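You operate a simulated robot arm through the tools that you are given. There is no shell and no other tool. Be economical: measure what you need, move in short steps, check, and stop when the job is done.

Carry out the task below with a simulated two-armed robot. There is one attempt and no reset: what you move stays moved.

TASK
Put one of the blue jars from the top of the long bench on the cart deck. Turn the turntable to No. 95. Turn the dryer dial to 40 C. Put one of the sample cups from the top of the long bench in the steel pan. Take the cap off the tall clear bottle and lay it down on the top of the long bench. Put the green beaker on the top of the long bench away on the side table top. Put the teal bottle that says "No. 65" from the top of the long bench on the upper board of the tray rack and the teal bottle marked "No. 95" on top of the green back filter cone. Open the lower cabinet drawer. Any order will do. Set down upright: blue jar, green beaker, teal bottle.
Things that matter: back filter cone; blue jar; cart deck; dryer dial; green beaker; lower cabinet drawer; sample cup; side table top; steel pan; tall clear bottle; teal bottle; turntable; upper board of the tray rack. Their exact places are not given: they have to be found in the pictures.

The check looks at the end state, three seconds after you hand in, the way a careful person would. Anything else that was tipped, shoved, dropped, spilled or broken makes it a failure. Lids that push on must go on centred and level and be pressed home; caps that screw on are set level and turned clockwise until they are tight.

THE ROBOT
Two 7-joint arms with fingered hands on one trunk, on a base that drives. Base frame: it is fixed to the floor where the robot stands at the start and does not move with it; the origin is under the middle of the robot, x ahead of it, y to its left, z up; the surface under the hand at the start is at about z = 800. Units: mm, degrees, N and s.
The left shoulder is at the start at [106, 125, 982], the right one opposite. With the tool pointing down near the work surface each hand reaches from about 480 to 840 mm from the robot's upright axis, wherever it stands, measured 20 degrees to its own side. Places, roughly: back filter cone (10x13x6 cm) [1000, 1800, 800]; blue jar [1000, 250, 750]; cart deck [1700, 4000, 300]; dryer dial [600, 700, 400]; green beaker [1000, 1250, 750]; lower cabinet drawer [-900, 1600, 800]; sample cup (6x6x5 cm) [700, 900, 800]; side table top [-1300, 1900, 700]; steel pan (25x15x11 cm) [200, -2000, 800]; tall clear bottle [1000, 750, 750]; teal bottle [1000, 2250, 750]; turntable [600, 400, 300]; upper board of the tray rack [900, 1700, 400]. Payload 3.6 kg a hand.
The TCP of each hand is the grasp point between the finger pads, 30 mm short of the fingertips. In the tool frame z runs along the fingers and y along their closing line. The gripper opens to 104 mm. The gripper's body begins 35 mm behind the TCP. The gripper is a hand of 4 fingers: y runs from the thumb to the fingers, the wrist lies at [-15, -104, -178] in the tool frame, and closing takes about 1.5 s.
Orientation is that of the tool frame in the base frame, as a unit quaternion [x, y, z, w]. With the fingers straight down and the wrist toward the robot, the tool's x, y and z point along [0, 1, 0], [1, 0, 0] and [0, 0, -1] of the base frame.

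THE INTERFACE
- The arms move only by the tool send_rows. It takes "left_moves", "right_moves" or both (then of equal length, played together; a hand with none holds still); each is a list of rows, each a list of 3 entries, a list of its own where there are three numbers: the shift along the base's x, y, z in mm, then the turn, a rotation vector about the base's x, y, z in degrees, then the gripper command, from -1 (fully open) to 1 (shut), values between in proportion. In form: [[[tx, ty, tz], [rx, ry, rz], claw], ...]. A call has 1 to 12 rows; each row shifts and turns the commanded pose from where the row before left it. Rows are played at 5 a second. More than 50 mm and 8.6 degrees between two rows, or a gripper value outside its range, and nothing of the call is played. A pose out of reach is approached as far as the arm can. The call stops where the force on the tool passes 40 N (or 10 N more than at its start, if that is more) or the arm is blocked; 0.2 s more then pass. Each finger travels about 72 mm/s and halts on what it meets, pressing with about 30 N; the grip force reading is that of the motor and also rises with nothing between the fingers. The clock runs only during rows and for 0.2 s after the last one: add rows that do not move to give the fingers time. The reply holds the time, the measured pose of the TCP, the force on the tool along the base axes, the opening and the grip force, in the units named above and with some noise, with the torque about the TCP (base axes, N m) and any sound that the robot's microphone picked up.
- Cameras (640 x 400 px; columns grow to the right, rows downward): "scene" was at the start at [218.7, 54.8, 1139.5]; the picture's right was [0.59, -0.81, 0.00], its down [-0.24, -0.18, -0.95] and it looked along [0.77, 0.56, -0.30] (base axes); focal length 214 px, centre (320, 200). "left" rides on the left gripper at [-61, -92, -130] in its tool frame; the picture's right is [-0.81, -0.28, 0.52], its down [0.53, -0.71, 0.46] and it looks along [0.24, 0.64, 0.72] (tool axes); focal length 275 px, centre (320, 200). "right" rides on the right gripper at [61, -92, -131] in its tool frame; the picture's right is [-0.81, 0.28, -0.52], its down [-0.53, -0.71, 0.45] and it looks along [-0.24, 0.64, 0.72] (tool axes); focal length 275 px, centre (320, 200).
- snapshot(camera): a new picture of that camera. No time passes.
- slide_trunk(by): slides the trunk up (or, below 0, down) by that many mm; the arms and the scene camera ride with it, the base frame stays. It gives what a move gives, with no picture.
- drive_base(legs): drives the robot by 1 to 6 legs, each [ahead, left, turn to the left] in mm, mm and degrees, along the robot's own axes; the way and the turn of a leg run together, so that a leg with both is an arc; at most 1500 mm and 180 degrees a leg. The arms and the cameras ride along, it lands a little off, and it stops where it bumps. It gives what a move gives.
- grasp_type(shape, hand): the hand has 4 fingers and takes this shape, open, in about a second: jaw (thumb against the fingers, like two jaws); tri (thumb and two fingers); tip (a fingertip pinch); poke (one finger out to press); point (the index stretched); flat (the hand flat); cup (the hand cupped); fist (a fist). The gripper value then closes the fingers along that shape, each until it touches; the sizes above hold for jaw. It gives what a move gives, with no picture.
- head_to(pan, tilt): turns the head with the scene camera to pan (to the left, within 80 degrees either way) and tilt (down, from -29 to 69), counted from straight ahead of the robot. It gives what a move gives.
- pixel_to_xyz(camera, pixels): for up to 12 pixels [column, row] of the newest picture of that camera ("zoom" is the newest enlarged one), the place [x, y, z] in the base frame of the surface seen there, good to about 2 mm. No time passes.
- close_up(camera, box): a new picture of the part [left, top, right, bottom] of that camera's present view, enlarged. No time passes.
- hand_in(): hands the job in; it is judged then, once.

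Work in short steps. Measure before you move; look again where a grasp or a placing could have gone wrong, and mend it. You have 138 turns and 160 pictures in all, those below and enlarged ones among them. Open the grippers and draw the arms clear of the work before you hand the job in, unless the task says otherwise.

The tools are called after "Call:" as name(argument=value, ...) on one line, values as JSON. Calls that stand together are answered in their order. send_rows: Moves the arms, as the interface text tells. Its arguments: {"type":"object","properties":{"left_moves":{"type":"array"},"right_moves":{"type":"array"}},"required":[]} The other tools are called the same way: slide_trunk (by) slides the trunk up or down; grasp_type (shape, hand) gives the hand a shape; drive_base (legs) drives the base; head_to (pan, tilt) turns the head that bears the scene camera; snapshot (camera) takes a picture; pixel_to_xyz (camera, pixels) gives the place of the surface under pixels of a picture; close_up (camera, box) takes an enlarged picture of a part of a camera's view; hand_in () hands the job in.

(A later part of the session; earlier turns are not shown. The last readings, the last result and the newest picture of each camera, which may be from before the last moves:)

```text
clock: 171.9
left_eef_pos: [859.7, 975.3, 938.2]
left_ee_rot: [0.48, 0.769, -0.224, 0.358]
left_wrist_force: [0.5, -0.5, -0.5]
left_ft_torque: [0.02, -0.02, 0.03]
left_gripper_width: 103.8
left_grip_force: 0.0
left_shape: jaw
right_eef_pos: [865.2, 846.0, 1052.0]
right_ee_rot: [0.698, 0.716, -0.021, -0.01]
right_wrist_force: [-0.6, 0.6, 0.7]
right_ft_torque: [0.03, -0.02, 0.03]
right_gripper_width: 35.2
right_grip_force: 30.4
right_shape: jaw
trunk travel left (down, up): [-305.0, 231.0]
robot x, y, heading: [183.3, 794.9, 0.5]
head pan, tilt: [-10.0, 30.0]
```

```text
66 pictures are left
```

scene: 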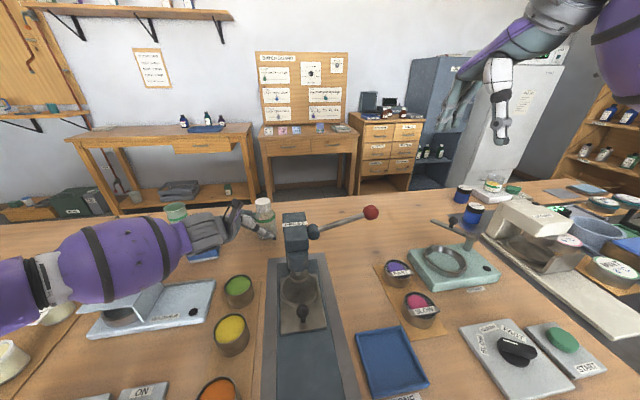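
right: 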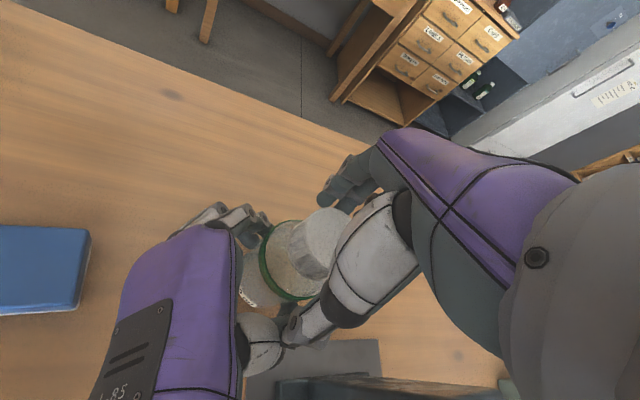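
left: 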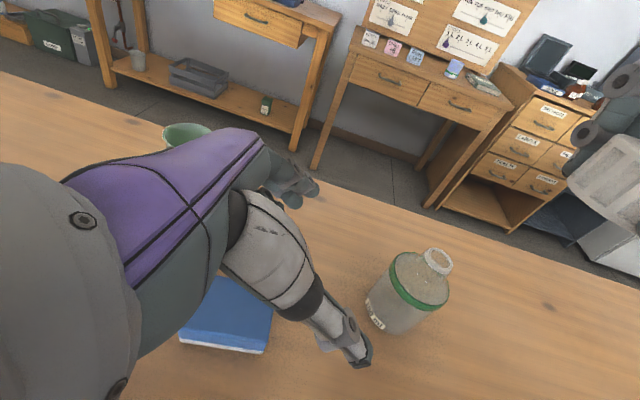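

The bottle stands open and upright. I swing the left hand to point straight ahead (yaw +64°) well to the left for the beaker, then shift the base left.

Call:
send_rows(left_moves=[[[-5, 20, 12], [0, 0, 0], -1], [[-5, 25, 12], [0, 0, 8], -1], [[-5, 25, 12], [0, 0, 8], -1], [[-5, 25, 12], [0, 0, 8], -1], [[0, 20, 12], [0, 0, 8], -1], [[0, 15, 12], [0, 0, 8], -1], [[0, 0, 12], [0, 0, 8], -1], [[0, 0, 12], [0, 0, 8], -1], [[0, 0, 10], [0, 0, 8], -1], [[0, 0, 0], [0, 0, 0], -1]])

Call:
drive_base(legs=[[0, 110, 0]])

Call:
snapshot(camera="scene")

Call:
snapshot(camera="right")

```text
clock: 174.1
left_eef_pos: [840.3, 1103.7, 1048.9]
left_ee_rot: [-0.002, 0.906, 0.0, 0.423]
left_wrist_force: [-0.4, 0.2, -0.8]
left_ft_torque: [0.01, 0.01, 0.0]
left_gripper_width: 103.7
left_grip_force: 0.1
left_shape: jaw
right_eef_pos: [866.7, 846.3, 1049.7]
right_ee_rot: [0.698, 0.715, -0.022, -0.01]
right_wrist_force: [-0.6, -0.6, 0.1]
right_ft_torque: [0.0, -0.02, 0.01]
right_gripper_width: 35.4
right_grip_force: 29.8
right_shape: jaw
trunk travel left (down, up): [-305.0, 231.0]
robot x, y, heading: [181.1, 794.1, 0.4]
head pan, tilt: [-10.0, 30.0]
```

```text
clock: 175.8
left_eef_pos: [839.0, 1214.8, 1048.3]
left_ee_rot: [0.0, 0.906, -0.001, 0.423]
left_wrist_force: [-0.3, 0.3, 0.1]
left_ft_torque: [-0.01, 0.0, 0.0]
left_gripper_width: 103.7
left_grip_force: 0.1
left_shape: jaw
right_eef_pos: [864.7, 958.2, 1049.6]
right_ee_rot: [0.699, 0.715, -0.022, -0.011]
right_wrist_force: [-0.1, 0.4, 0.1]
right_ft_torque: [-0.01, -0.01, -0.05]
right_gripper_width: 35.5
right_grip_force: 29.7
right_shape: jaw
trunk travel left (down, up): [-305.0, 231.0]
robot x, y, heading: [183.2, 907.2, 0.7]
head pan, tilt: [-10.0, 30.0]
```

```text
65 pictures are left
```

scene: 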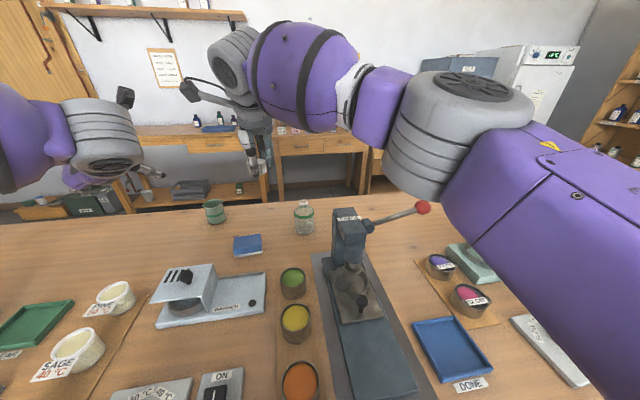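

```text
64 pictures are left
```

right: 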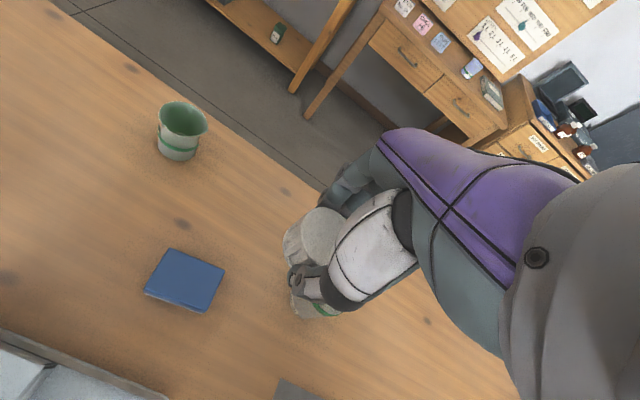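

I lay the cap down at about (900,940): descend, touch down gently, open and rise.

Call:
send_rows(right_moves=[[[35, -18, -20], [0, 0, 0], 1], [[0, 0, -45], [0, 0, 0], 1], [[0, 0, -45], [0, 0, 0], 1], [[0, 0, -45], [0, 0, 0], 1], [[0, 0, -40], [0, 0, 0], 1], [[0, 0, -5], [0, 0, 0], 1], [[0, 0, -4], [0, 0, 0], 1], [[0, 0, 0], [0, 0, 0], 1]])

Call:
snapshot(camera="right")

```text
clock: 177.6
left_eef_pos: [839.7, 1215.0, 1047.7]
left_ee_rot: [-0.001, 0.906, -0.001, 0.422]
left_wrist_force: [-0.4, 0.2, -0.5]
left_ft_torque: [-0.01, -0.01, 0.01]
left_gripper_width: 103.5
left_grip_force: 0.0
left_shape: jaw
right_eef_pos: [899.9, 938.7, 847.2]
right_ee_rot: [0.699, 0.715, -0.022, -0.01]
right_wrist_force: [-0.2, -0.2, -0.1]
right_ft_torque: [0.02, 0.01, 0.01]
right_gripper_width: 35.1
right_grip_force: 30.0
right_shape: jaw
trunk travel left (down, up): [-305.0, 231.0]
robot x, y, heading: [182.3, 905.4, 0.7]
head pan, tilt: [-10.0, 30.0]
```

```text
63 pictures are left
```

right: 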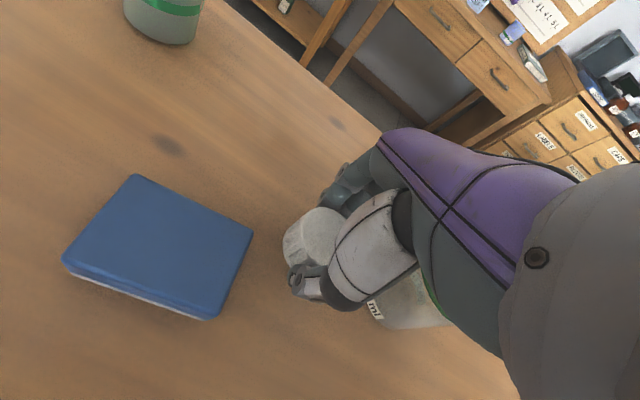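

Not yet touching; I step down gently until contact, then open and rise.

Call:
send_rows(right_moves=[[[0, 0, -2], [0, 0, 0], 1], [[0, 0, -2], [0, 0, 0], 1], [[0, 0, -2], [0, 0, 0], 1], [[0, 0, -2], [0, 0, 0], 1], [[0, 0, 0], [0, 0, 0], 1]])

```text
clock: 178.8
left_eef_pos: [839.3, 1214.5, 1047.1]
left_ee_rot: [-0.001, 0.906, -0.001, 0.422]
left_wrist_force: [-0.7, 0.0, 0.3]
left_ft_torque: [-0.03, -0.01, 0.02]
left_gripper_width: 103.5
left_grip_force: 0.0
left_shape: jaw
right_eef_pos: [901.1, 939.3, 838.9]
right_ee_rot: [0.699, 0.715, -0.022, -0.011]
right_wrist_force: [-0.1, -0.2, 0.3]
right_ft_torque: [0.0, 0.03, -0.02]
right_gripper_width: 35.3
right_grip_force: 30.1
right_shape: jaw
trunk travel left (down, up): [-305.0, 231.0]
robot x, y, heading: [178.6, 902.5, 0.5]
head pan, tilt: [-10.0, 30.0]
```

Still free; a few more gentle steps.

Call:
send_rows(right_moves=[[[0, 0, -2], [0, 0, 0], 1], [[0, 0, -2], [0, 0, 0], 1], [[0, 0, -1.5], [0, 0, 0], 1], [[0, 0, -1.5], [0, 0, 0], 1], [[0, 0, 0], [0, 0, 0], 1]])

```text
clock: 180.0
left_eef_pos: [840.4, 1216.7, 1048.2]
left_ee_rot: [0.0, 0.906, -0.001, 0.423]
left_wrist_force: [0.3, -0.3, -0.3]
left_ft_torque: [0.0, 0.01, -0.01]
left_gripper_width: 103.7
left_grip_force: 0.1
left_shape: jaw
right_eef_pos: [900.1, 938.6, 833.0]
right_ee_rot: [0.698, 0.716, -0.022, -0.01]
right_wrist_force: [1.1, -0.3, 3.3]
right_ft_torque: [0.04, -0.1, 0.01]
right_gripper_width: 35.4
right_grip_force: 30.1
right_shape: jaw
trunk travel left (down, up): [-305.0, 231.0]
robot x, y, heading: [183.5, 908.6, 0.5]
head pan, tilt: [-10.0, 30.0]
```

Touchdown (3 N). I open and rise, then look at the sample cups for the right hand to take one.

Call:
send_rows(right_moves=[[[0, 0, 0], [0, 0, 0], 0], [[0, 0, 0], [0, 0, 0], -0.4], [[0, 0, 0], [0, 0, 0], -0.4], [[0, 0, 30], [0, 0, 0], -0.4], [[0, 0, 40], [0, 0, 0], -0.4], [[0, 0, 40], [0, 0, 0], -0.4], [[-40, -10, 20], [0, 0, 0], -0.4], [[-45, -10, 0], [0, 0, 0], -0.4], [[-45, -10, 0], [0, 0, 0], -0.4], [[-45, -8, 0], [0, 0, 0], -0.4], [[0, 0, 0], [0, 0, 0], -0.4]])

Call:
snapshot(camera="scene")

Call:
snapshot(camera="right")

```text
clock: 182.4
left_eef_pos: [840.2, 1215.4, 1048.0]
left_ee_rot: [-0.001, 0.906, -0.001, 0.423]
left_wrist_force: [0.1, -0.4, 1.0]
left_ft_torque: [0.01, -0.02, -0.02]
left_gripper_width: 103.7
left_grip_force: 0.0
left_shape: jaw
right_eef_pos: [725.0, 902.4, 962.2]
right_ee_rot: [0.698, 0.716, -0.022, -0.01]
right_wrist_force: [0.2, 0.3, -0.2]
right_ft_torque: [-0.03, -0.01, 0.0]
right_gripper_width: 72.5
right_grip_force: 0.1
right_shape: jaw
trunk travel left (down, up): [-305.0, 231.0]
robot x, y, heading: [179.7, 908.2, 0.6]
head pan, tilt: [-10.0, 30.0]
```

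```text
62 pictures are left
```

scene: 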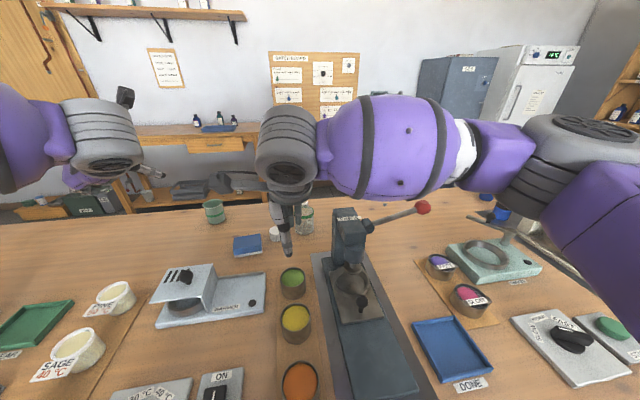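

```text
61 pictures are left
```

right: 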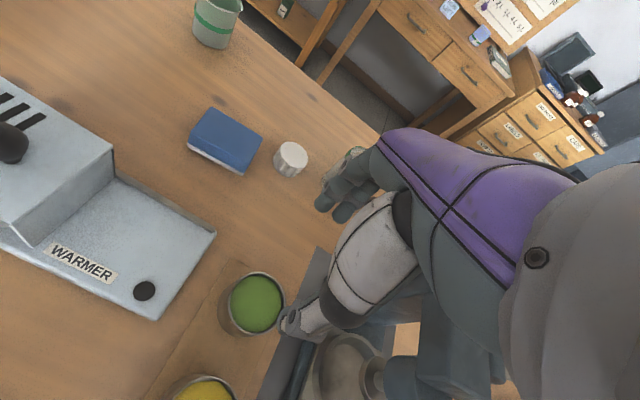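

The cap stands on the bench. I measure the green cup from the right camera.

Call:
pixel_to_xyz(camera="right", pixels=[[256, 303], [231, 300], [282, 300], [256, 275], [255, 333], [205, 385], [228, 320]])

```text
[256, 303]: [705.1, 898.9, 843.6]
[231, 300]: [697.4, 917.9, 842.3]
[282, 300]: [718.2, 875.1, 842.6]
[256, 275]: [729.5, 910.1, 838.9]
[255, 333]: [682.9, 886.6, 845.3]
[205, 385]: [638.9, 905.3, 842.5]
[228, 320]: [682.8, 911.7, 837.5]
```

Forearm over the press makes this cup risky; I'll take the front (orange) one later from farther back. First the beaker with the left hand: raise the right hand, bring the left to the pre-grasp.

Call:
send_rows(left_moves=[[[39, -27, 0], [0, 0, 0], -1], [[39, -27, 0], [0, 0, 0], -1], [[38, -26, 0], [0, 0, 0], -1], [[0, 0, -38], [0, 0, 0], -1], [[0, 0, -38], [0, 0, 0], -1], [[0, 0, -38], [0, 0, 0], -1], [[0, 0, -38], [0, 0, 0], -1], [[0, 0, 0], [0, 0, 0], -1]], right_moves=[[[-20, 0, 30], [0, 0, 0], -1], [[-20, 0, 30], [0, 0, 0], -1], [[-20, 0, 30], [0, 0, 0], -1], [[-20, 0, 20], [0, 0, 0], -1], [[0, 0, 0], [0, 0, 0], -1], [[0, 0, 0], [0, 0, 0], -1], [[0, 0, 0], [0, 0, 0], -1], [[0, 0, 0], [0, 0, 0], -1]])

Call:
snapshot(camera="left")

Call:
pixel_to_xyz(camera="scene", pixels=[[300, 380], [295, 318], [293, 278], [300, 365]])

```text
clock: 184.2
left_eef_pos: [905.7, 1172.9, 892.9]
left_ee_rot: [0.001, 0.906, -0.001, 0.423]
left_wrist_force: [0.8, -0.4, -0.5]
left_ft_torque: [-0.05, -0.02, 0.03]
left_gripper_width: 104.1
left_grip_force: 0.1
left_shape: jaw
left hand out of reach, approached as far as the arm can: row 2, 3, 7
right_eef_pos: [646.9, 902.3, 1071.3]
right_ee_rot: [0.699, 0.715, -0.02, -0.01]
right_wrist_force: [0.5, 0.3, 0.6]
right_ft_torque: [0.02, 0.01, 0.02]
right_gripper_width: 103.7
right_grip_force: 0.0
right_shape: jaw
trunk travel left (down, up): [-305.0, 231.0]
robot x, y, heading: [182.5, 908.5, 0.6]
head pan, tilt: [-10.0, 30.0]
```

```text
60 pictures are left
```

left: 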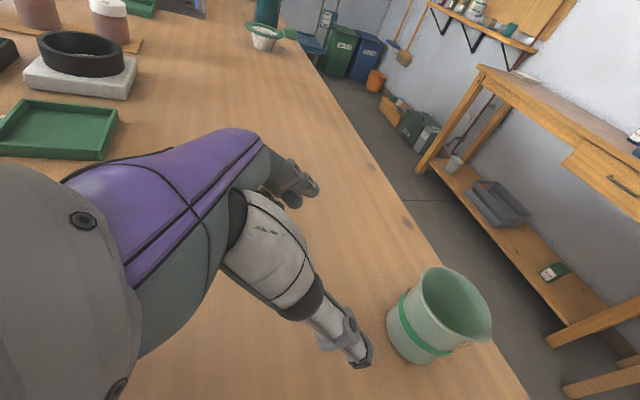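

```text
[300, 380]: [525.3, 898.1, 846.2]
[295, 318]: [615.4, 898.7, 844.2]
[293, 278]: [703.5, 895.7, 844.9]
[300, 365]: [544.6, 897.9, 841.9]
```

I measure the beaker in the left view and continue the approach.

Call:
pixel_to_xyz(camera="left", pixels=[[440, 275], [425, 300], [488, 320], [405, 320], [415, 345], [455, 348]])

Call:
send_rows(left_moves=[[[15, -15, -5], [0, 0, 0], -1], [[15, -15, 0], [0, 0, 0], -1], [[15, -8, 0], [0, 0, 0], -1], [[0, 0, 0], [0, 0, 0], -1]])

```text
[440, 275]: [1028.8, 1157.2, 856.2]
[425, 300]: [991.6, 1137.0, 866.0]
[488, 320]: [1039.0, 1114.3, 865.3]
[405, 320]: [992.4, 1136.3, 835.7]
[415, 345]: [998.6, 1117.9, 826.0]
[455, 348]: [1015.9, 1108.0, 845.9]
```

```text
clock: 185.2
left_eef_pos: [906.4, 1173.4, 893.1]
left_ee_rot: [0.0, 0.907, -0.001, 0.422]
left_wrist_force: [-0.4, -0.4, 0.6]
left_ft_torque: [0.0, 0.0, 0.0]
left_gripper_width: 103.5
left_grip_force: 0.0
left_shape: jaw
left hand out of reach, approached as far as the arm can: row 1, 2, 3
right_eef_pos: [646.7, 902.6, 1072.7]
right_ee_rot: [0.698, 0.715, -0.021, -0.01]
right_wrist_force: [0.7, 0.0, -0.7]
right_ft_torque: [0.01, -0.01, -0.02]
right_gripper_width: 103.8
right_grip_force: 0.1
right_shape: jaw
trunk travel left (down, up): [-305.0, 231.0]
robot x, y, heading: [182.5, 905.4, 0.2]
head pan, tilt: [-10.0, 30.0]
```

The beaker is ~110 mm beyond reach in this pose. Turning the base to the right brings the left shoulder forward, and straight-down reaches farthest. I raise the left hand and turn it straight down, then re-place the base with heading −50°.

Call:
send_rows(left_moves=[[[-10, 0, 35], [0, 8.33, 0], -1], [[-10, 0, 35], [0, 8.33, 0], -1], [[-10, 0, 35], [0, 8.33, 0], -1], [[-10, 0, 35], [0, 8.33, 0], -1], [[-10, 0, 35], [0, 8.33, 0], -1], [[-10, 0, 35], [0, 8.33, 0], -1], [[-10, 10, 0], [0, 0, -8], -1], [[-10, 10, 0], [0, 0, -8], -1], [[-10, 10, 0], [0, 0, -8], -1], [[-10, 10, 0], [0, 0, -8], -1], [[-10, 10, 0], [0, 0, -8], -1], [[-10, 10, 0], [0, 0, 0], -1]])

Call:
drive_base(legs=[[-160, 260, 0], [0, 0, -50], [100, 120, 0]])

Call:
head_to(pan=40, tilt=30)

Call:
snapshot(camera="scene")

```text
clock: 187.8
left_eef_pos: [732.8, 1360.6, 1080.1]
left_ee_rot: [0.343, 0.939, -0.001, 0.001]
left_wrist_force: [-0.9, -0.2, 1.0]
left_ft_torque: [0.01, 0.01, 0.01]
left_gripper_width: 104.2
left_grip_force: 0.2
left_shape: jaw
left hand out of reach, approached as far as the arm can: row 2, 3, 4, 5, 6
right_eef_pos: [646.9, 901.2, 1072.3]
right_ee_rot: [0.699, 0.715, -0.021, -0.011]
right_wrist_force: [0.1, 0.0, 1.2]
right_ft_torque: [-0.02, -0.01, -0.02]
right_gripper_width: 103.8
right_grip_force: 0.1
right_shape: jaw
trunk travel left (down, up): [-305.0, 231.0]
robot x, y, heading: [180.2, 909.7, 0.7]
head pan, tilt: [-10.0, 30.0]
```

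```text
clock: 194.2
left_eef_pos: [878.0, 1040.7, 1080.4]
left_ee_rot: [0.704, 0.71, -0.001, 0.0]
left_wrist_force: [0.8, -0.2, 0.5]
left_ft_torque: [0.0, 0.0, 0.0]
left_gripper_width: 104.0
left_grip_force: 0.0
left_shape: jaw
right_eef_pos: [470.8, 809.6, 1073.1]
right_ee_rot: [0.934, 0.356, -0.016, -0.018]
right_wrist_force: [0.5, 0.1, -0.2]
right_ft_torque: [0.02, 0.02, -0.03]
right_gripper_width: 103.6
right_grip_force: 0.0
right_shape: jaw
trunk travel left (down, up): [-305.0, 231.0]
robot x, y, heading: [175.5, 1170.2, -49.3]
head pan, tilt: [-10.0, 30.0]
```

```text
clock: 195.4
left_eef_pos: [875.7, 1039.8, 1079.6]
left_ee_rot: [0.705, 0.709, -0.001, 0.0]
left_wrist_force: [-1.0, -0.9, -0.2]
left_ft_torque: [0.01, 0.01, -0.01]
left_gripper_width: 103.9
left_grip_force: 0.0
left_shape: jaw
right_eef_pos: [470.9, 808.8, 1072.0]
right_ee_rot: [0.934, 0.356, -0.015, -0.018]
right_wrist_force: [0.5, 1.1, 0.4]
right_ft_torque: [-0.01, -0.01, -0.02]
right_gripper_width: 103.8
right_grip_force: 0.0
right_shape: jaw
trunk travel left (down, up): [-305.0, 231.0]
robot x, y, heading: [178.6, 1168.4, -49.1]
head pan, tilt: [40.0, 30.0]
```

```text
59 pictures are left
```

scene: 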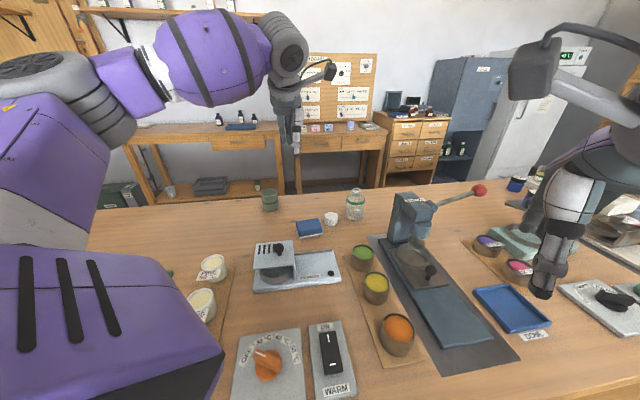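

Left hand is straight down at (876,1040). I move it over the beaker (≈(1024,1136)) and check reach.

Call:
send_rows(left_moves=[[[25, 24, -30], [0, 0, 0], -1], [[36, 24, -30], [0, 0, 0], -1], [[36, 24, -20], [0, 0, 0], -1], [[30, 24, -20], [0, 0, 0], -1], [[21, 0, -20], [0, 0, 0], -1], [[0, 0, 0], [0, 0, 0], -1]])

Call:
snapshot(camera="left")

```text
refused: row 2 steps farther than a row can; nothing moved
```

```text
58 pictures are left
```

left: 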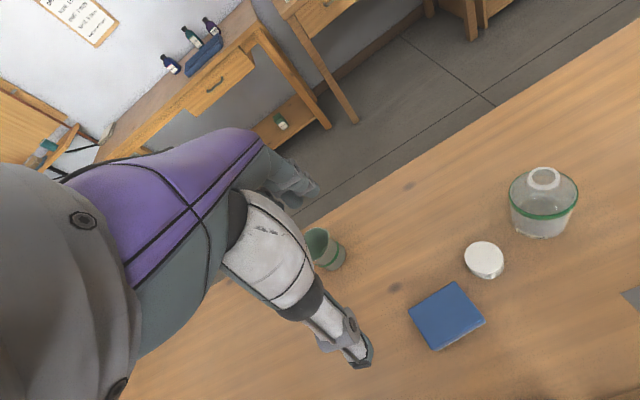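

One row exceeded 50 mm; I resend with shorter steps.

Call:
send_rows(left_moves=[[[25, 20, -25], [0, 0, 0], -1], [[30, 20, -25], [0, 0, 0], -1], [[30, 20, -20], [0, 0, 0], -1], [[30, 20, -20], [0, 0, 0], -1], [[33, 16, -20], [0, 0, 0], -1], [[0, 0, -20], [0, 0, 0], -1]])

Call:
snapshot(camera="left")

```text
clock: 196.8
left_eef_pos: [1024.6, 1135.3, 951.6]
left_ee_rot: [0.704, 0.71, -0.001, 0.001]
left_wrist_force: [0.1, 0.8, 0.7]
left_ft_torque: [0.0, 0.01, 0.01]
left_gripper_width: 104.1
left_grip_force: 0.1
left_shape: jaw
right_eef_pos: [470.6, 808.1, 1072.3]
right_ee_rot: [0.934, 0.356, -0.016, -0.017]
right_wrist_force: [0.7, -1.1, -0.4]
right_ft_torque: [0.01, -0.01, 0.0]
right_gripper_width: 103.8
right_grip_force: 0.0
right_shape: jaw
trunk travel left (down, up): [-305.0, 231.0]
robot x, y, heading: [170.4, 1166.7, -49.2]
head pan, tilt: [40.0, 30.0]
```

```text
57 pictures are left
```

left: 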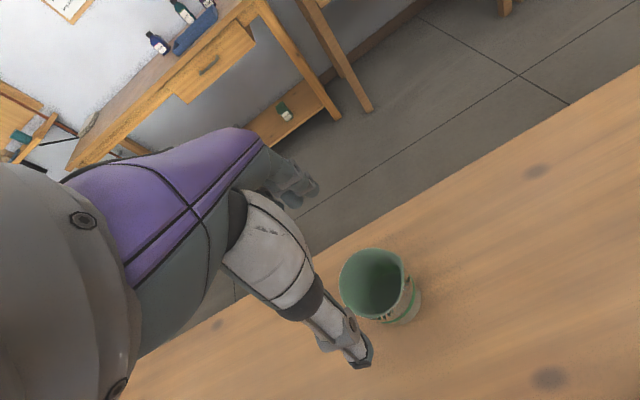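

In reach. I lower onto the beaker, grip, lift, pull the hand in, back away from the bench and turn round toward the side table and cabinet to look.

Call:
send_rows(left_moves=[[[0, 0, -40], [0, 0, 0], -1], [[0, 0, -40], [0, 0, 0], -1], [[0, 0, -30], [0, 0, 0], -1], [[0, 0, 0], [0, 0, 0], 0], [[0, 0, 0], [0, 0, 0], 0.5], [[0, 0, 0], [0, 0, 0], 1], [[0, 0, 0], [0, 0, 0], 1], [[0, 0, 0], [0, 0, 0], 1], [[0, 0, 0], [0, 0, 0], 1], [[0, 0, 40], [0, 0, 0], 1], [[0, 0, 45], [0, 0, 0], 1], [[0, 0, 45], [0, 0, 0], 1]])

Call:
send_rows(left_moves=[[[0, 0, 45], [0, 0, 0], 1], [[-45, 0, 10], [0, 0, 0], 1], [[-45, 0, 0], [0, 0, 0], 1], [[-45, 0, 0], [0, 0, 0], 1], [[-45, 0, 0], [0, 0, 0], 1], [[-45, 0, 0], [0, 0, 0], 1], [[-45, 0, 0], [0, 0, 0], 1]])

Call:
drive_base(legs=[[-270, -310, 0], [0, 0, 175]])

Call:
head_to(pan=10, tilt=28)

Call:
snapshot(camera="scene")

```text
clock: 199.4
left_eef_pos: [1026.8, 1136.7, 975.2]
left_ee_rot: [0.704, 0.71, 0.0, -0.001]
left_wrist_force: [0.4, 0.8, -0.5]
left_ft_torque: [0.01, 0.0, 0.0]
left_gripper_width: 41.0
left_grip_force: 30.2
left_shape: jaw
right_eef_pos: [471.7, 809.0, 1073.2]
right_ee_rot: [0.934, 0.355, -0.014, -0.018]
right_wrist_force: [-0.2, -0.4, 0.0]
right_ft_torque: [0.0, -0.01, 0.02]
right_gripper_width: 103.7
right_grip_force: 0.0
right_shape: jaw
trunk travel left (down, up): [-305.0, 231.0]
robot x, y, heading: [176.7, 1166.1, -49.3]
head pan, tilt: [40.0, 30.0]
```

```text
clock: 201.0
left_eef_pos: [752.9, 1135.3, 1029.4]
left_ee_rot: [0.705, 0.709, 0.0, 0.0]
left_wrist_force: [0.5, -0.4, -1.0]
left_ft_torque: [-0.01, -0.01, 0.0]
left_gripper_width: 41.0
left_grip_force: 30.0
left_shape: jaw
right_eef_pos: [470.9, 808.4, 1073.4]
right_ee_rot: [0.934, 0.356, -0.014, -0.018]
right_wrist_force: [0.1, -0.1, 0.6]
right_ft_torque: [0.0, -0.02, 0.01]
right_gripper_width: 103.3
right_grip_force: 0.1
right_shape: jaw
trunk travel left (down, up): [-305.0, 231.0]
robot x, y, heading: [173.9, 1169.9, -49.0]
head pan, tilt: [40.0, 30.0]
```

```text
clock: 211.3
left_eef_pos: [-806.7, 1268.7, 1027.7]
left_ee_rot: [-0.665, 0.747, 0.0, 0.001]
left_wrist_force: [0.5, 0.5, -0.2]
left_ft_torque: [-0.02, 0.03, 0.0]
left_gripper_width: 40.5
left_grip_force: 30.1
left_shape: jaw
right_eef_pos: [-485.2, 1558.7, 1072.7]
right_ee_rot: [-0.298, 0.954, -0.019, 0.014]
right_wrist_force: [-0.2, -0.5, 0.3]
right_ft_torque: [-0.02, -0.02, 0.0]
right_gripper_width: 103.7
right_grip_force: 0.0
right_shape: jaw
trunk travel left (down, up): [-305.0, 231.0]
robot x, y, heading: [-229.2, 1168.1, 124.0]
head pan, tilt: [40.0, 30.0]
```

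```text
clock: 212.3
left_eef_pos: [-806.2, 1267.2, 1027.1]
left_ee_rot: [-0.666, 0.746, 0.0, 0.002]
left_wrist_force: [0.0, -0.6, -0.3]
left_ft_torque: [0.01, 0.03, 0.03]
left_gripper_width: 40.6
left_grip_force: 30.1
left_shape: jaw
right_eef_pos: [-485.1, 1559.3, 1071.9]
right_ee_rot: [-0.298, 0.954, -0.019, 0.014]
right_wrist_force: [-1.2, 0.0, 0.6]
right_ft_torque: [0.02, 0.01, 0.02]
right_gripper_width: 103.9
right_grip_force: 0.1
right_shape: jaw
trunk travel left (down, up): [-305.0, 231.0]
robot x, y, heading: [-234.2, 1166.4, 123.9]
head pan, tilt: [10.0, 28.0]
```

```text
56 pictures are left
```

scene: 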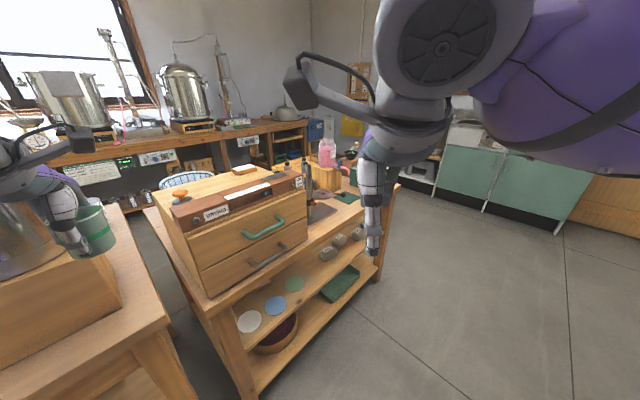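

Cabinet with two drawers stands on a table; I measure surfaces and handles.

Call:
pixel_to_xyz(camera="scene", pixels=[[268, 257], [264, 230], [282, 252], [252, 265], [340, 205], [325, 225], [190, 245], [40, 370], [130, 310], [310, 215], [230, 300], [345, 175]])

Call:
close_up(camera="scene", box=[140, 130, 420, 305])

```text
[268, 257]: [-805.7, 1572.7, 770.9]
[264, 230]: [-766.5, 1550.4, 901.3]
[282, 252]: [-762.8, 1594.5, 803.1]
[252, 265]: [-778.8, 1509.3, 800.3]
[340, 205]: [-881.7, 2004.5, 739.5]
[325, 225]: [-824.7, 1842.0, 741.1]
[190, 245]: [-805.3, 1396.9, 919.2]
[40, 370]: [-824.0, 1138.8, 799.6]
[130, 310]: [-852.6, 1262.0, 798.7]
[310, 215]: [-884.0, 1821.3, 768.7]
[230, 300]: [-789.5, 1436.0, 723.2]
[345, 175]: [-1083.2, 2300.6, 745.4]
```

```text
2.29 times, centred on (280, 218) of scene
```

zoom: 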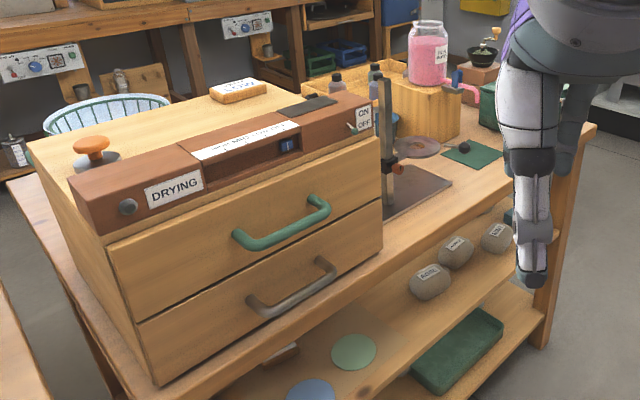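

Table top z ≈ 741 with the cabinet front at x ≈ −808; lower handle at (−766,1552,802). I drive so as to face the table near y 2200 and bring the beaker above the free wood at about (−838,2010).

Call:
drive_base(legs=[[809, -649, 0], [0, 0, 56]])

Call:
send_rows(left_moves=[[[-36, 28, 0], [0, 0, 0], 1], [[-36, 28, 0], [0, 0, 0], 1], [[-36, 28, 0], [0, 0, 0], 1], [[-36, 28, 0], [0, 0, 0], 1], [[-36, 28, 0], [0, 0, 0], 1], [[-36, 28, 0], [0, 0, 0], 1], [[-36, 28, 0], [0, 0, 0], 1], [[-34, 28, 0], [0, 0, 0], 1], [[0, 0, 0], [0, 0, 0], 1]])

Call:
slide_trunk(by=-100)

Call:
head_to(pan=15, tilt=35)

Call:
snapshot(camera="scene")

Call:
snapshot(camera="left")

```text
clock: 220.9
left_eef_pos: [-572.2, 1798.2, 1028.4]
left_ee_rot: [0.94, -0.34, -0.001, -0.001]
left_wrist_force: [0.1, -1.4, -1.1]
left_ft_torque: [0.02, 0.02, -0.01]
left_gripper_width: 40.5
left_grip_force: 29.7
left_shape: jaw
right_eef_pos: [-639.7, 2225.2, 1071.8]
right_ee_rot: [0.716, -0.698, 0.01, -0.022]
right_wrist_force: [-0.4, 0.0, -0.1]
right_ft_torque: [0.01, 0.01, 0.01]
right_gripper_width: 103.4
right_grip_force: 0.1
right_shape: jaw
trunk travel left (down, up): [-305.0, 231.0]
robot x, y, heading: [-173.6, 2221.1, -179.6]
head pan, tilt: [10.0, 28.0]
```

```text
clock: 222.9
left_eef_pos: [-821.5, 1985.5, 1024.5]
left_ee_rot: [0.94, -0.341, 0.0, -0.001]
left_wrist_force: [-0.4, 0.1, -0.9]
left_ft_torque: [0.03, 0.0, 0.01]
left_gripper_width: 40.1
left_grip_force: 29.9
left_shape: jaw
left hand out of reach, approached as far as the arm can: row 7, 8
right_eef_pos: [-641.6, 2226.9, 1072.1]
right_ee_rot: [0.715, -0.698, 0.01, -0.022]
right_wrist_force: [-0.5, -0.6, -0.2]
right_ft_torque: [0.01, -0.03, -0.01]
right_gripper_width: 103.7
right_grip_force: 0.0
right_shape: jaw
trunk travel left (down, up): [-305.0, 231.0]
robot x, y, heading: [-178.9, 2219.8, -179.5]
head pan, tilt: [10.0, 28.0]
```

```text
clock: 224.2
left_eef_pos: [-817.9, 1985.9, 926.8]
left_ee_rot: [0.94, -0.342, 0.0, -0.001]
left_wrist_force: [0.0, 1.0, -0.7]
left_ft_torque: [-0.01, -0.01, 0.0]
left_gripper_width: 40.0
left_grip_force: 29.5
left_shape: jaw
right_eef_pos: [-640.3, 2225.6, 973.0]
right_ee_rot: [0.715, -0.699, 0.011, -0.02]
right_wrist_force: [1.0, 0.3, 0.1]
right_ft_torque: [-0.01, -0.03, 0.04]
right_gripper_width: 103.7
right_grip_force: 0.0
right_shape: jaw
trunk travel left (down, up): [-205.0, 331.0]
robot x, y, heading: [-169.1, 2222.5, -179.5]
head pan, tilt: [10.0, 28.0]
```

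```text
clock: 224.9
left_eef_pos: [-818.1, 1983.8, 926.8]
left_ee_rot: [0.94, -0.342, -0.001, -0.001]
left_wrist_force: [-0.7, 0.8, -1.3]
left_ft_torque: [0.01, -0.04, 0.01]
left_gripper_width: 39.9
left_grip_force: 29.9
left_shape: jaw
right_eef_pos: [-639.3, 2224.8, 972.1]
right_ee_rot: [0.715, -0.698, 0.011, -0.022]
right_wrist_force: [-0.5, -0.6, -0.5]
right_ft_torque: [0.0, 0.01, 0.02]
right_gripper_width: 103.8
right_grip_force: 0.1
right_shape: jaw
trunk travel left (down, up): [-205.0, 331.0]
robot x, y, heading: [-172.9, 2220.8, -179.6]
head pan, tilt: [15.0, 35.0]
```

```text
54 pictures are left
```

scene: 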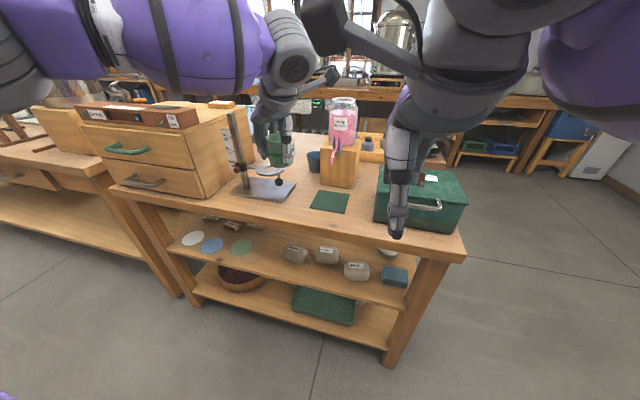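

```text
53 pictures are left
```

left: 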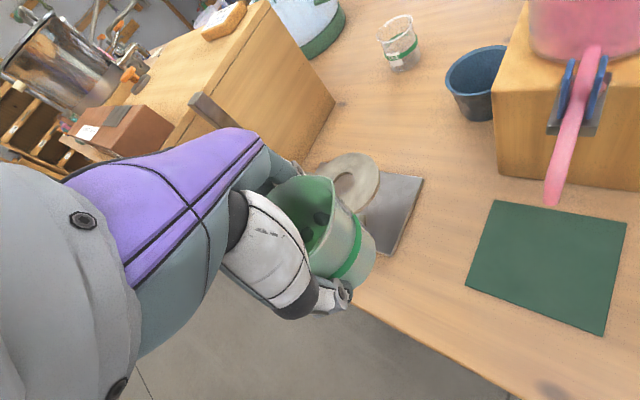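

The wood between the grey stand plate and the green mat at about (440,265) is free. I measure it and the neighbours.

Call:
pixel_to_xyz(camera="left", pixels=[[440, 250], [405, 245], [475, 270], [440, 170], [450, 210], [420, 300], [500, 345], [422, 180]])

```text
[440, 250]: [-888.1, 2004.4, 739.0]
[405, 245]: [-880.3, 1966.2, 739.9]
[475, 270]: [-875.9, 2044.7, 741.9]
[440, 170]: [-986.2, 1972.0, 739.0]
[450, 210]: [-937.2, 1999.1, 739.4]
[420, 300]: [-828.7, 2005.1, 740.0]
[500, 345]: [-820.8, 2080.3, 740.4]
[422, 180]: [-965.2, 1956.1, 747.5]
```

I shift the base 45 mm ahead and lower the beaker onto the spot (−863,2005), then release and rise.

Call:
drive_base(legs=[[45, -21, 0]])

Call:
send_rows(left_moves=[[[0, 0, -40], [0, 0, 0], 1], [[0, 0, -40], [0, 0, 0], 1], [[0, 0, -40], [0, 0, 0], 1], [[0, 0, -12], [0, 0, 0], 1], [[0, 0, -5], [0, 0, 0], 1], [[0, 0, -3], [0, 0, 0], 1], [[0, 0, 0], [0, 0, 0], 1]])

Call:
snapshot(camera="left")

```text
clock: 225.8
left_eef_pos: [-865.0, 2005.1, 926.8]
left_ee_rot: [0.94, -0.342, 0.0, 0.0]
left_wrist_force: [-0.2, -0.1, -0.2]
left_ft_torque: [-0.04, 0.0, 0.01]
left_gripper_width: 40.2
left_grip_force: 29.3
left_shape: jaw
right_eef_pos: [-687.9, 2247.4, 971.9]
right_ee_rot: [0.715, -0.699, 0.011, -0.021]
right_wrist_force: [0.2, 0.3, 0.4]
right_ft_torque: [-0.02, -0.02, 0.0]
right_gripper_width: 103.5
right_grip_force: 0.1
right_shape: jaw
trunk travel left (down, up): [-205.0, 331.0]
robot x, y, heading: [-222.0, 2241.1, -179.6]
head pan, tilt: [15.0, 35.0]
```

```text
clock: 227.4
left_eef_pos: [-865.4, 2011.2, 787.1]
left_ee_rot: [0.939, -0.344, -0.003, -0.001]
left_wrist_force: [-16.0, 25.9, 9.3]
left_ft_torque: [-1.5, -0.58, -0.74]
left_gripper_width: 40.3
left_grip_force: 29.9
left_shape: jaw
right_eef_pos: [-686.1, 2249.8, 971.6]
right_ee_rot: [0.715, -0.699, 0.012, -0.021]
right_wrist_force: [-0.8, 0.6, -0.6]
right_ft_torque: [0.01, 0.02, 0.02]
right_gripper_width: 103.7
right_grip_force: 0.1
right_shape: jaw
trunk travel left (down, up): [-205.0, 331.0]
robot x, y, heading: [-218.6, 2245.0, -179.3]
head pan, tilt: [15.0, 35.0]
```

```text
52 pictures are left
```

left: 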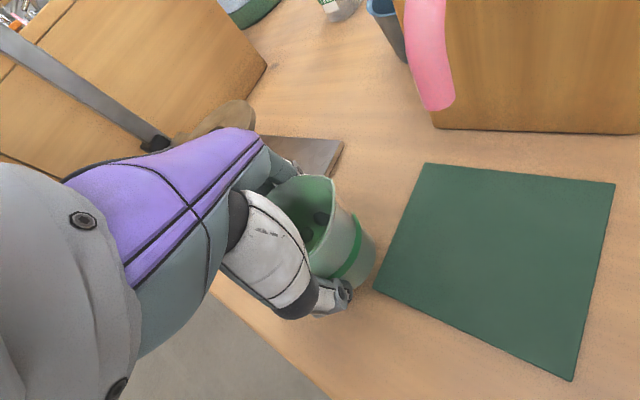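

The hand is pressing sideways (26 N) against the stand's post. I move away from it (+x, +y) at once, then lower the last few mm and release.

Call:
send_rows(left_moves=[[[6, 6, 2], [0, 0, 0], 1], [[12, 4, 0], [0, 0, 0], 1], [[4, 0, 0], [0, 0, 0], 1], [[0, 0, -3], [0, 0, 0], 1], [[0, 0, -2], [0, 0, 0], 1], [[0, 0, -2], [0, 0, 0], 1], [[0, 0, 0], [0, 0, 0], 1]])

Call:
snapshot(camera="scene")

```text
clock: 228.0
left_eef_pos: [-854.4, 2015.5, 787.1]
left_ee_rot: [0.937, -0.348, -0.005, -0.001]
left_wrist_force: [-22.1, 4.9, -6.6]
left_ft_torque: [0.13, -0.89, -1.12]
left_gripper_width: 40.2
left_grip_force: 30.1
left_shape: jaw
right_eef_pos: [-687.8, 2246.8, 971.6]
right_ee_rot: [0.714, -0.7, 0.011, -0.022]
right_wrist_force: [0.5, -0.7, 0.7]
right_ft_torque: [0.02, 0.02, 0.0]
right_gripper_width: 103.7
right_grip_force: 0.0
right_shape: jaw
trunk travel left (down, up): [-205.0, 331.0]
robot x, y, heading: [-221.1, 2239.1, -179.8]
head pan, tilt: [15.0, 35.0]
stopped in row 3 (left hand): the force on the tool passed its limit at 48 N (the readings are from after the stop); the commanded pose is now the measured one
```

```text
51 pictures are left
```

scene: 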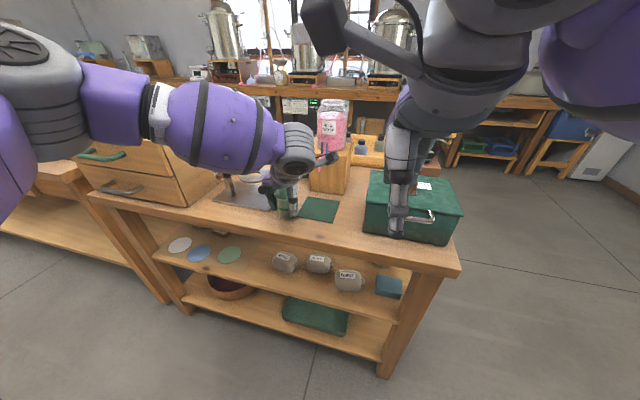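

Something is catching the hand sideways; I raise straight up 60 mm and look closely.

Call:
send_rows(left_moves=[[[0, 0, 10], [0, 0, 0], 1], [[0, 0, 25], [0, 0, 0], 1], [[0, 0, 35], [0, 0, 0], 1], [[0, 0, 0], [0, 0, 0], 1]])

Call:
snapshot(camera="left")

Call:
close_up(camera="scene", box=[180, 120, 400, 258])

```text
clock: 229.0
left_eef_pos: [-852.6, 2011.5, 858.7]
left_ee_rot: [0.939, -0.343, -0.003, -0.001]
left_wrist_force: [0.3, -0.7, -0.7]
left_ft_torque: [0.02, -0.02, -0.03]
left_gripper_width: 40.4
left_grip_force: 29.8
left_shape: jaw
right_eef_pos: [-686.9, 2245.2, 972.4]
right_ee_rot: [0.715, -0.699, 0.011, -0.022]
right_wrist_force: [-0.5, -0.6, -0.1]
right_ft_torque: [-0.01, 0.01, -0.03]
right_gripper_width: 103.9
right_grip_force: 0.0
right_shape: jaw
trunk travel left (down, up): [-205.0, 331.0]
robot x, y, heading: [-217.1, 2242.7, -179.6]
head pan, tilt: [15.0, 35.0]
```

```text
50 pictures are left
```

left: 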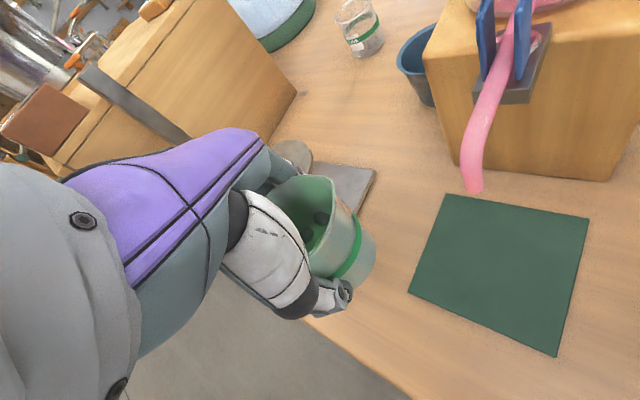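

```text
2.90 times, centred on (290, 189) of scene
```

zoom: 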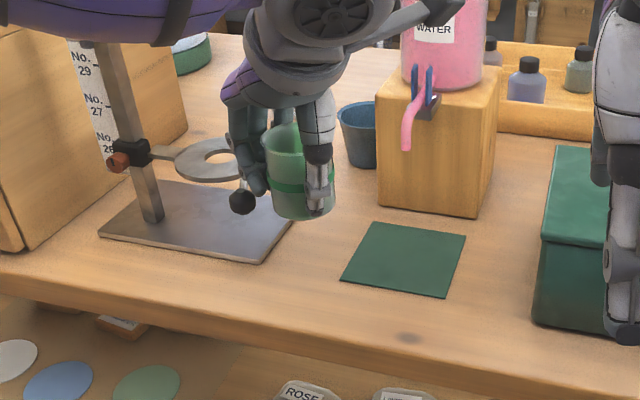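

The ring stand's knob was touching my fingers. I measure a spot nearer the front edge between plate and mat, and will turn the hand so fingers are clear of the stand.

Call:
pixel_to_xyz(camera="zoom", pixels=[[308, 278], [265, 262], [342, 283], [300, 315], [243, 203], [325, 300]])

```text
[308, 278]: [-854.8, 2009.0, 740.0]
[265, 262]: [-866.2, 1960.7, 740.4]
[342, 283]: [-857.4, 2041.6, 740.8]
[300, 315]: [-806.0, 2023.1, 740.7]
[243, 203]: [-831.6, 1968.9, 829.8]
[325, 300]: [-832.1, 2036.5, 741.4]
```

Knob at (−832,1969,830). I rotate the hand −48°, move to (−828,2014), and lower to the table.

Call:
send_rows(left_moves=[[[4, 1, 10], [0, 0, -8], 1], [[4, 1, 0], [0, 0, -8], 1], [[4, 1, 0], [0, 0, -8], 1], [[4, 0, 0], [0, 0, -8], 1], [[4, 0, 0], [0, 0, -8], 1], [[4, 0, 0], [0, 0, -8], 1], [[0, 0, -40], [0, 0, 0], 1], [[0, 0, -35], [0, 0, 0], 1], [[0, 0, -6], [0, 0, 0], 1], [[0, 0, -3], [0, 0, 0], 1], [[0, 0, -2], [0, 0, 0], 1], [[0, 0, 0], [0, 0, 0], 1]])

Call:
snapshot(camera="left")

```text
clock: 231.6
left_eef_pos: [-826.4, 2016.3, 780.5]
left_ee_rot: [0.717, -0.697, -0.004, -0.002]
left_wrist_force: [-0.4, 0.0, 0.9]
left_ft_torque: [0.01, 0.03, -0.01]
left_gripper_width: 40.2
left_grip_force: 30.1
left_shape: jaw
right_eef_pos: [-685.7, 2246.6, 973.7]
right_ee_rot: [0.715, -0.699, 0.009, -0.021]
right_wrist_force: [-0.3, 0.1, 0.3]
right_ft_torque: [0.02, 0.02, 0.01]
right_gripper_width: 104.0
right_grip_force: 0.1
right_shape: jaw
trunk travel left (down, up): [-205.0, 331.0]
robot x, y, heading: [-221.2, 2240.5, -179.8]
head pan, tilt: [15.0, 35.0]
```

```text
48 pictures are left
```

left: 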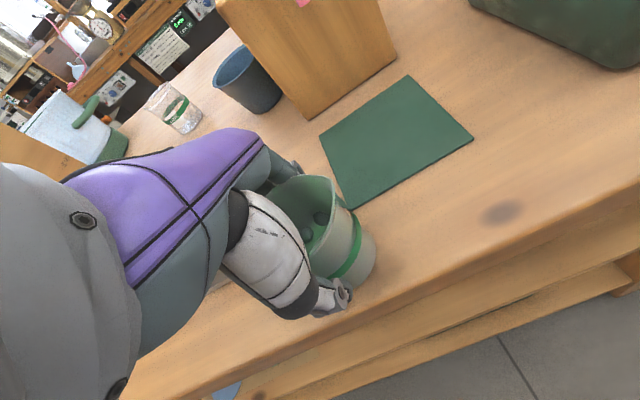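

Clear of everything now. I lower the last bit, release, rise, back off, drive opposite the lower drawer, and pitch the left hand forward at handle height.

Call:
send_rows(left_moves=[[[0, 0, -3], [0, 0, 0], 1], [[0, 0, -2], [0, 0, 0], 1], [[0, 0, 0], [0, 0, 0], 0.5], [[0, 0, 0], [0, 0, 0], 0], [[0, 0, 0], [0, 0, 0], -0.5], [[0, 0, 0], [0, 0, 0], -1], [[0, 0, 0], [0, 0, 0], -1], [[0, 0, 30], [0, 0, 0], -1], [[0, 0, 40], [0, 0, 0], -1], [[0, 0, 40], [0, 0, 0], -1], [[0, 0, 40], [0, 0, 0], -1]])

Call:
drive_base(legs=[[-250, 0, 0], [0, 463, 0]])

Call:
send_rows(left_moves=[[[0, 0, -15], [0, 7.5, 0], -0.5], [[0, 0, -15], [0, 7.5, 0], -0.5], [[0, 0, -15], [0, 7.5, 0], -0.5], [[0, 0, -15], [0, 7.5, 0], -0.5], [[0, 0, -15], [0, 7.5, 0], -0.5], [[0, 0, -15], [0, 7.5, 0], -0.5], [[0, 0, -15], [0, 7.5, 0], -0.5], [[0, 0, -15], [0, 7.5, 0], -0.5], [[0, 0, 0], [0, 0, 0], -0.5]])

Call:
snapshot(camera="scene")

Call:
snapshot(camera="left")

```text
clock: 234.0
left_eef_pos: [-829.0, 2016.6, 925.3]
left_ee_rot: [0.718, -0.696, -0.003, -0.003]
left_wrist_force: [-0.1, -0.2, 0.6]
left_ft_torque: [0.02, 0.01, -0.01]
left_gripper_width: 103.8
left_grip_force: 0.1
left_shape: jaw
right_eef_pos: [-684.7, 2246.6, 972.5]
right_ee_rot: [0.715, -0.698, 0.01, -0.02]
right_wrist_force: [-0.3, -0.2, 0.3]
right_ft_torque: [0.01, -0.01, -0.01]
right_gripper_width: 103.7
right_grip_force: 0.0
right_shape: jaw
trunk travel left (down, up): [-205.0, 331.0]
robot x, y, heading: [-221.5, 2240.6, -179.9]
head pan, tilt: [15.0, 35.0]
```

```text
clock: 240.1
left_eef_pos: [-572.6, 1550.1, 925.6]
left_ee_rot: [0.718, -0.696, -0.003, -0.002]
left_wrist_force: [0.5, 0.5, -0.2]
left_ft_torque: [-0.01, 0.01, 0.01]
left_gripper_width: 103.7
left_grip_force: 0.1
left_shape: jaw
right_eef_pos: [-428.7, 1779.7, 973.0]
right_ee_rot: [0.715, -0.699, 0.011, -0.022]
right_wrist_force: [0.4, -0.5, -0.6]
right_ft_torque: [-0.01, 0.01, 0.04]
right_gripper_width: 103.8
right_grip_force: 0.0
right_shape: jaw
trunk travel left (down, up): [-205.0, 331.0]
robot x, y, heading: [37.5, 1774.0, -179.4]
head pan, tilt: [15.0, 35.0]
```

```text
clock: 242.1
left_eef_pos: [-571.4, 1549.3, 805.9]
left_ee_rot: [0.62, -0.604, -0.362, 0.346]
left_wrist_force: [-0.4, -0.6, -0.4]
left_ft_torque: [0.02, 0.01, -0.03]
left_gripper_width: 78.2
left_grip_force: 0.2
left_shape: jaw
right_eef_pos: [-429.8, 1779.9, 973.2]
right_ee_rot: [0.715, -0.699, 0.01, -0.02]
right_wrist_force: [-0.2, -0.6, -0.2]
right_ft_torque: [0.01, 0.04, -0.03]
right_gripper_width: 103.7
right_grip_force: 0.1
right_shape: jaw
trunk travel left (down, up): [-205.0, 331.0]
robot x, y, heading: [34.2, 1773.7, -179.5]
head pan, tilt: [15.0, 35.0]
```

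```text
47 pictures are left
```

scene: 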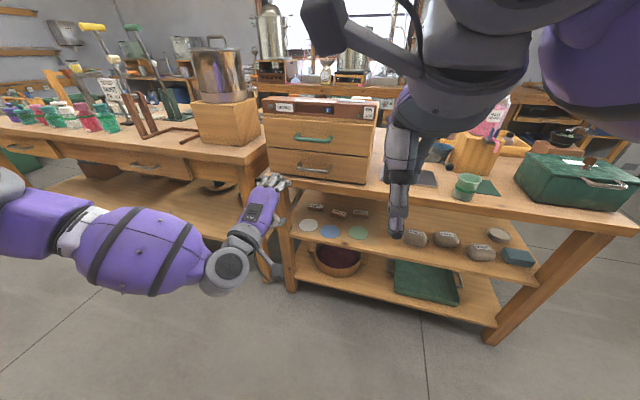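

```text
46 pictures are left
```

left: 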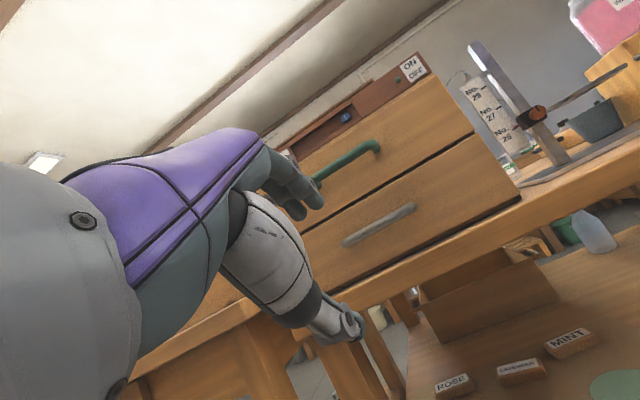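

The beaker stands on the table. The lower handle is seen at (350,240)–(412,208); I measure it.

Call:
pixel_to_xyz(camera="left", pixels=[[350, 240], [380, 223], [408, 209], [345, 160], [440, 215]])

```text
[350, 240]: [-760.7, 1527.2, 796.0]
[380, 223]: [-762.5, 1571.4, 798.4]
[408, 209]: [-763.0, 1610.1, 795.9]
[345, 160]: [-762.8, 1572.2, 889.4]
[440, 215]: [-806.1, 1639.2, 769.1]
```

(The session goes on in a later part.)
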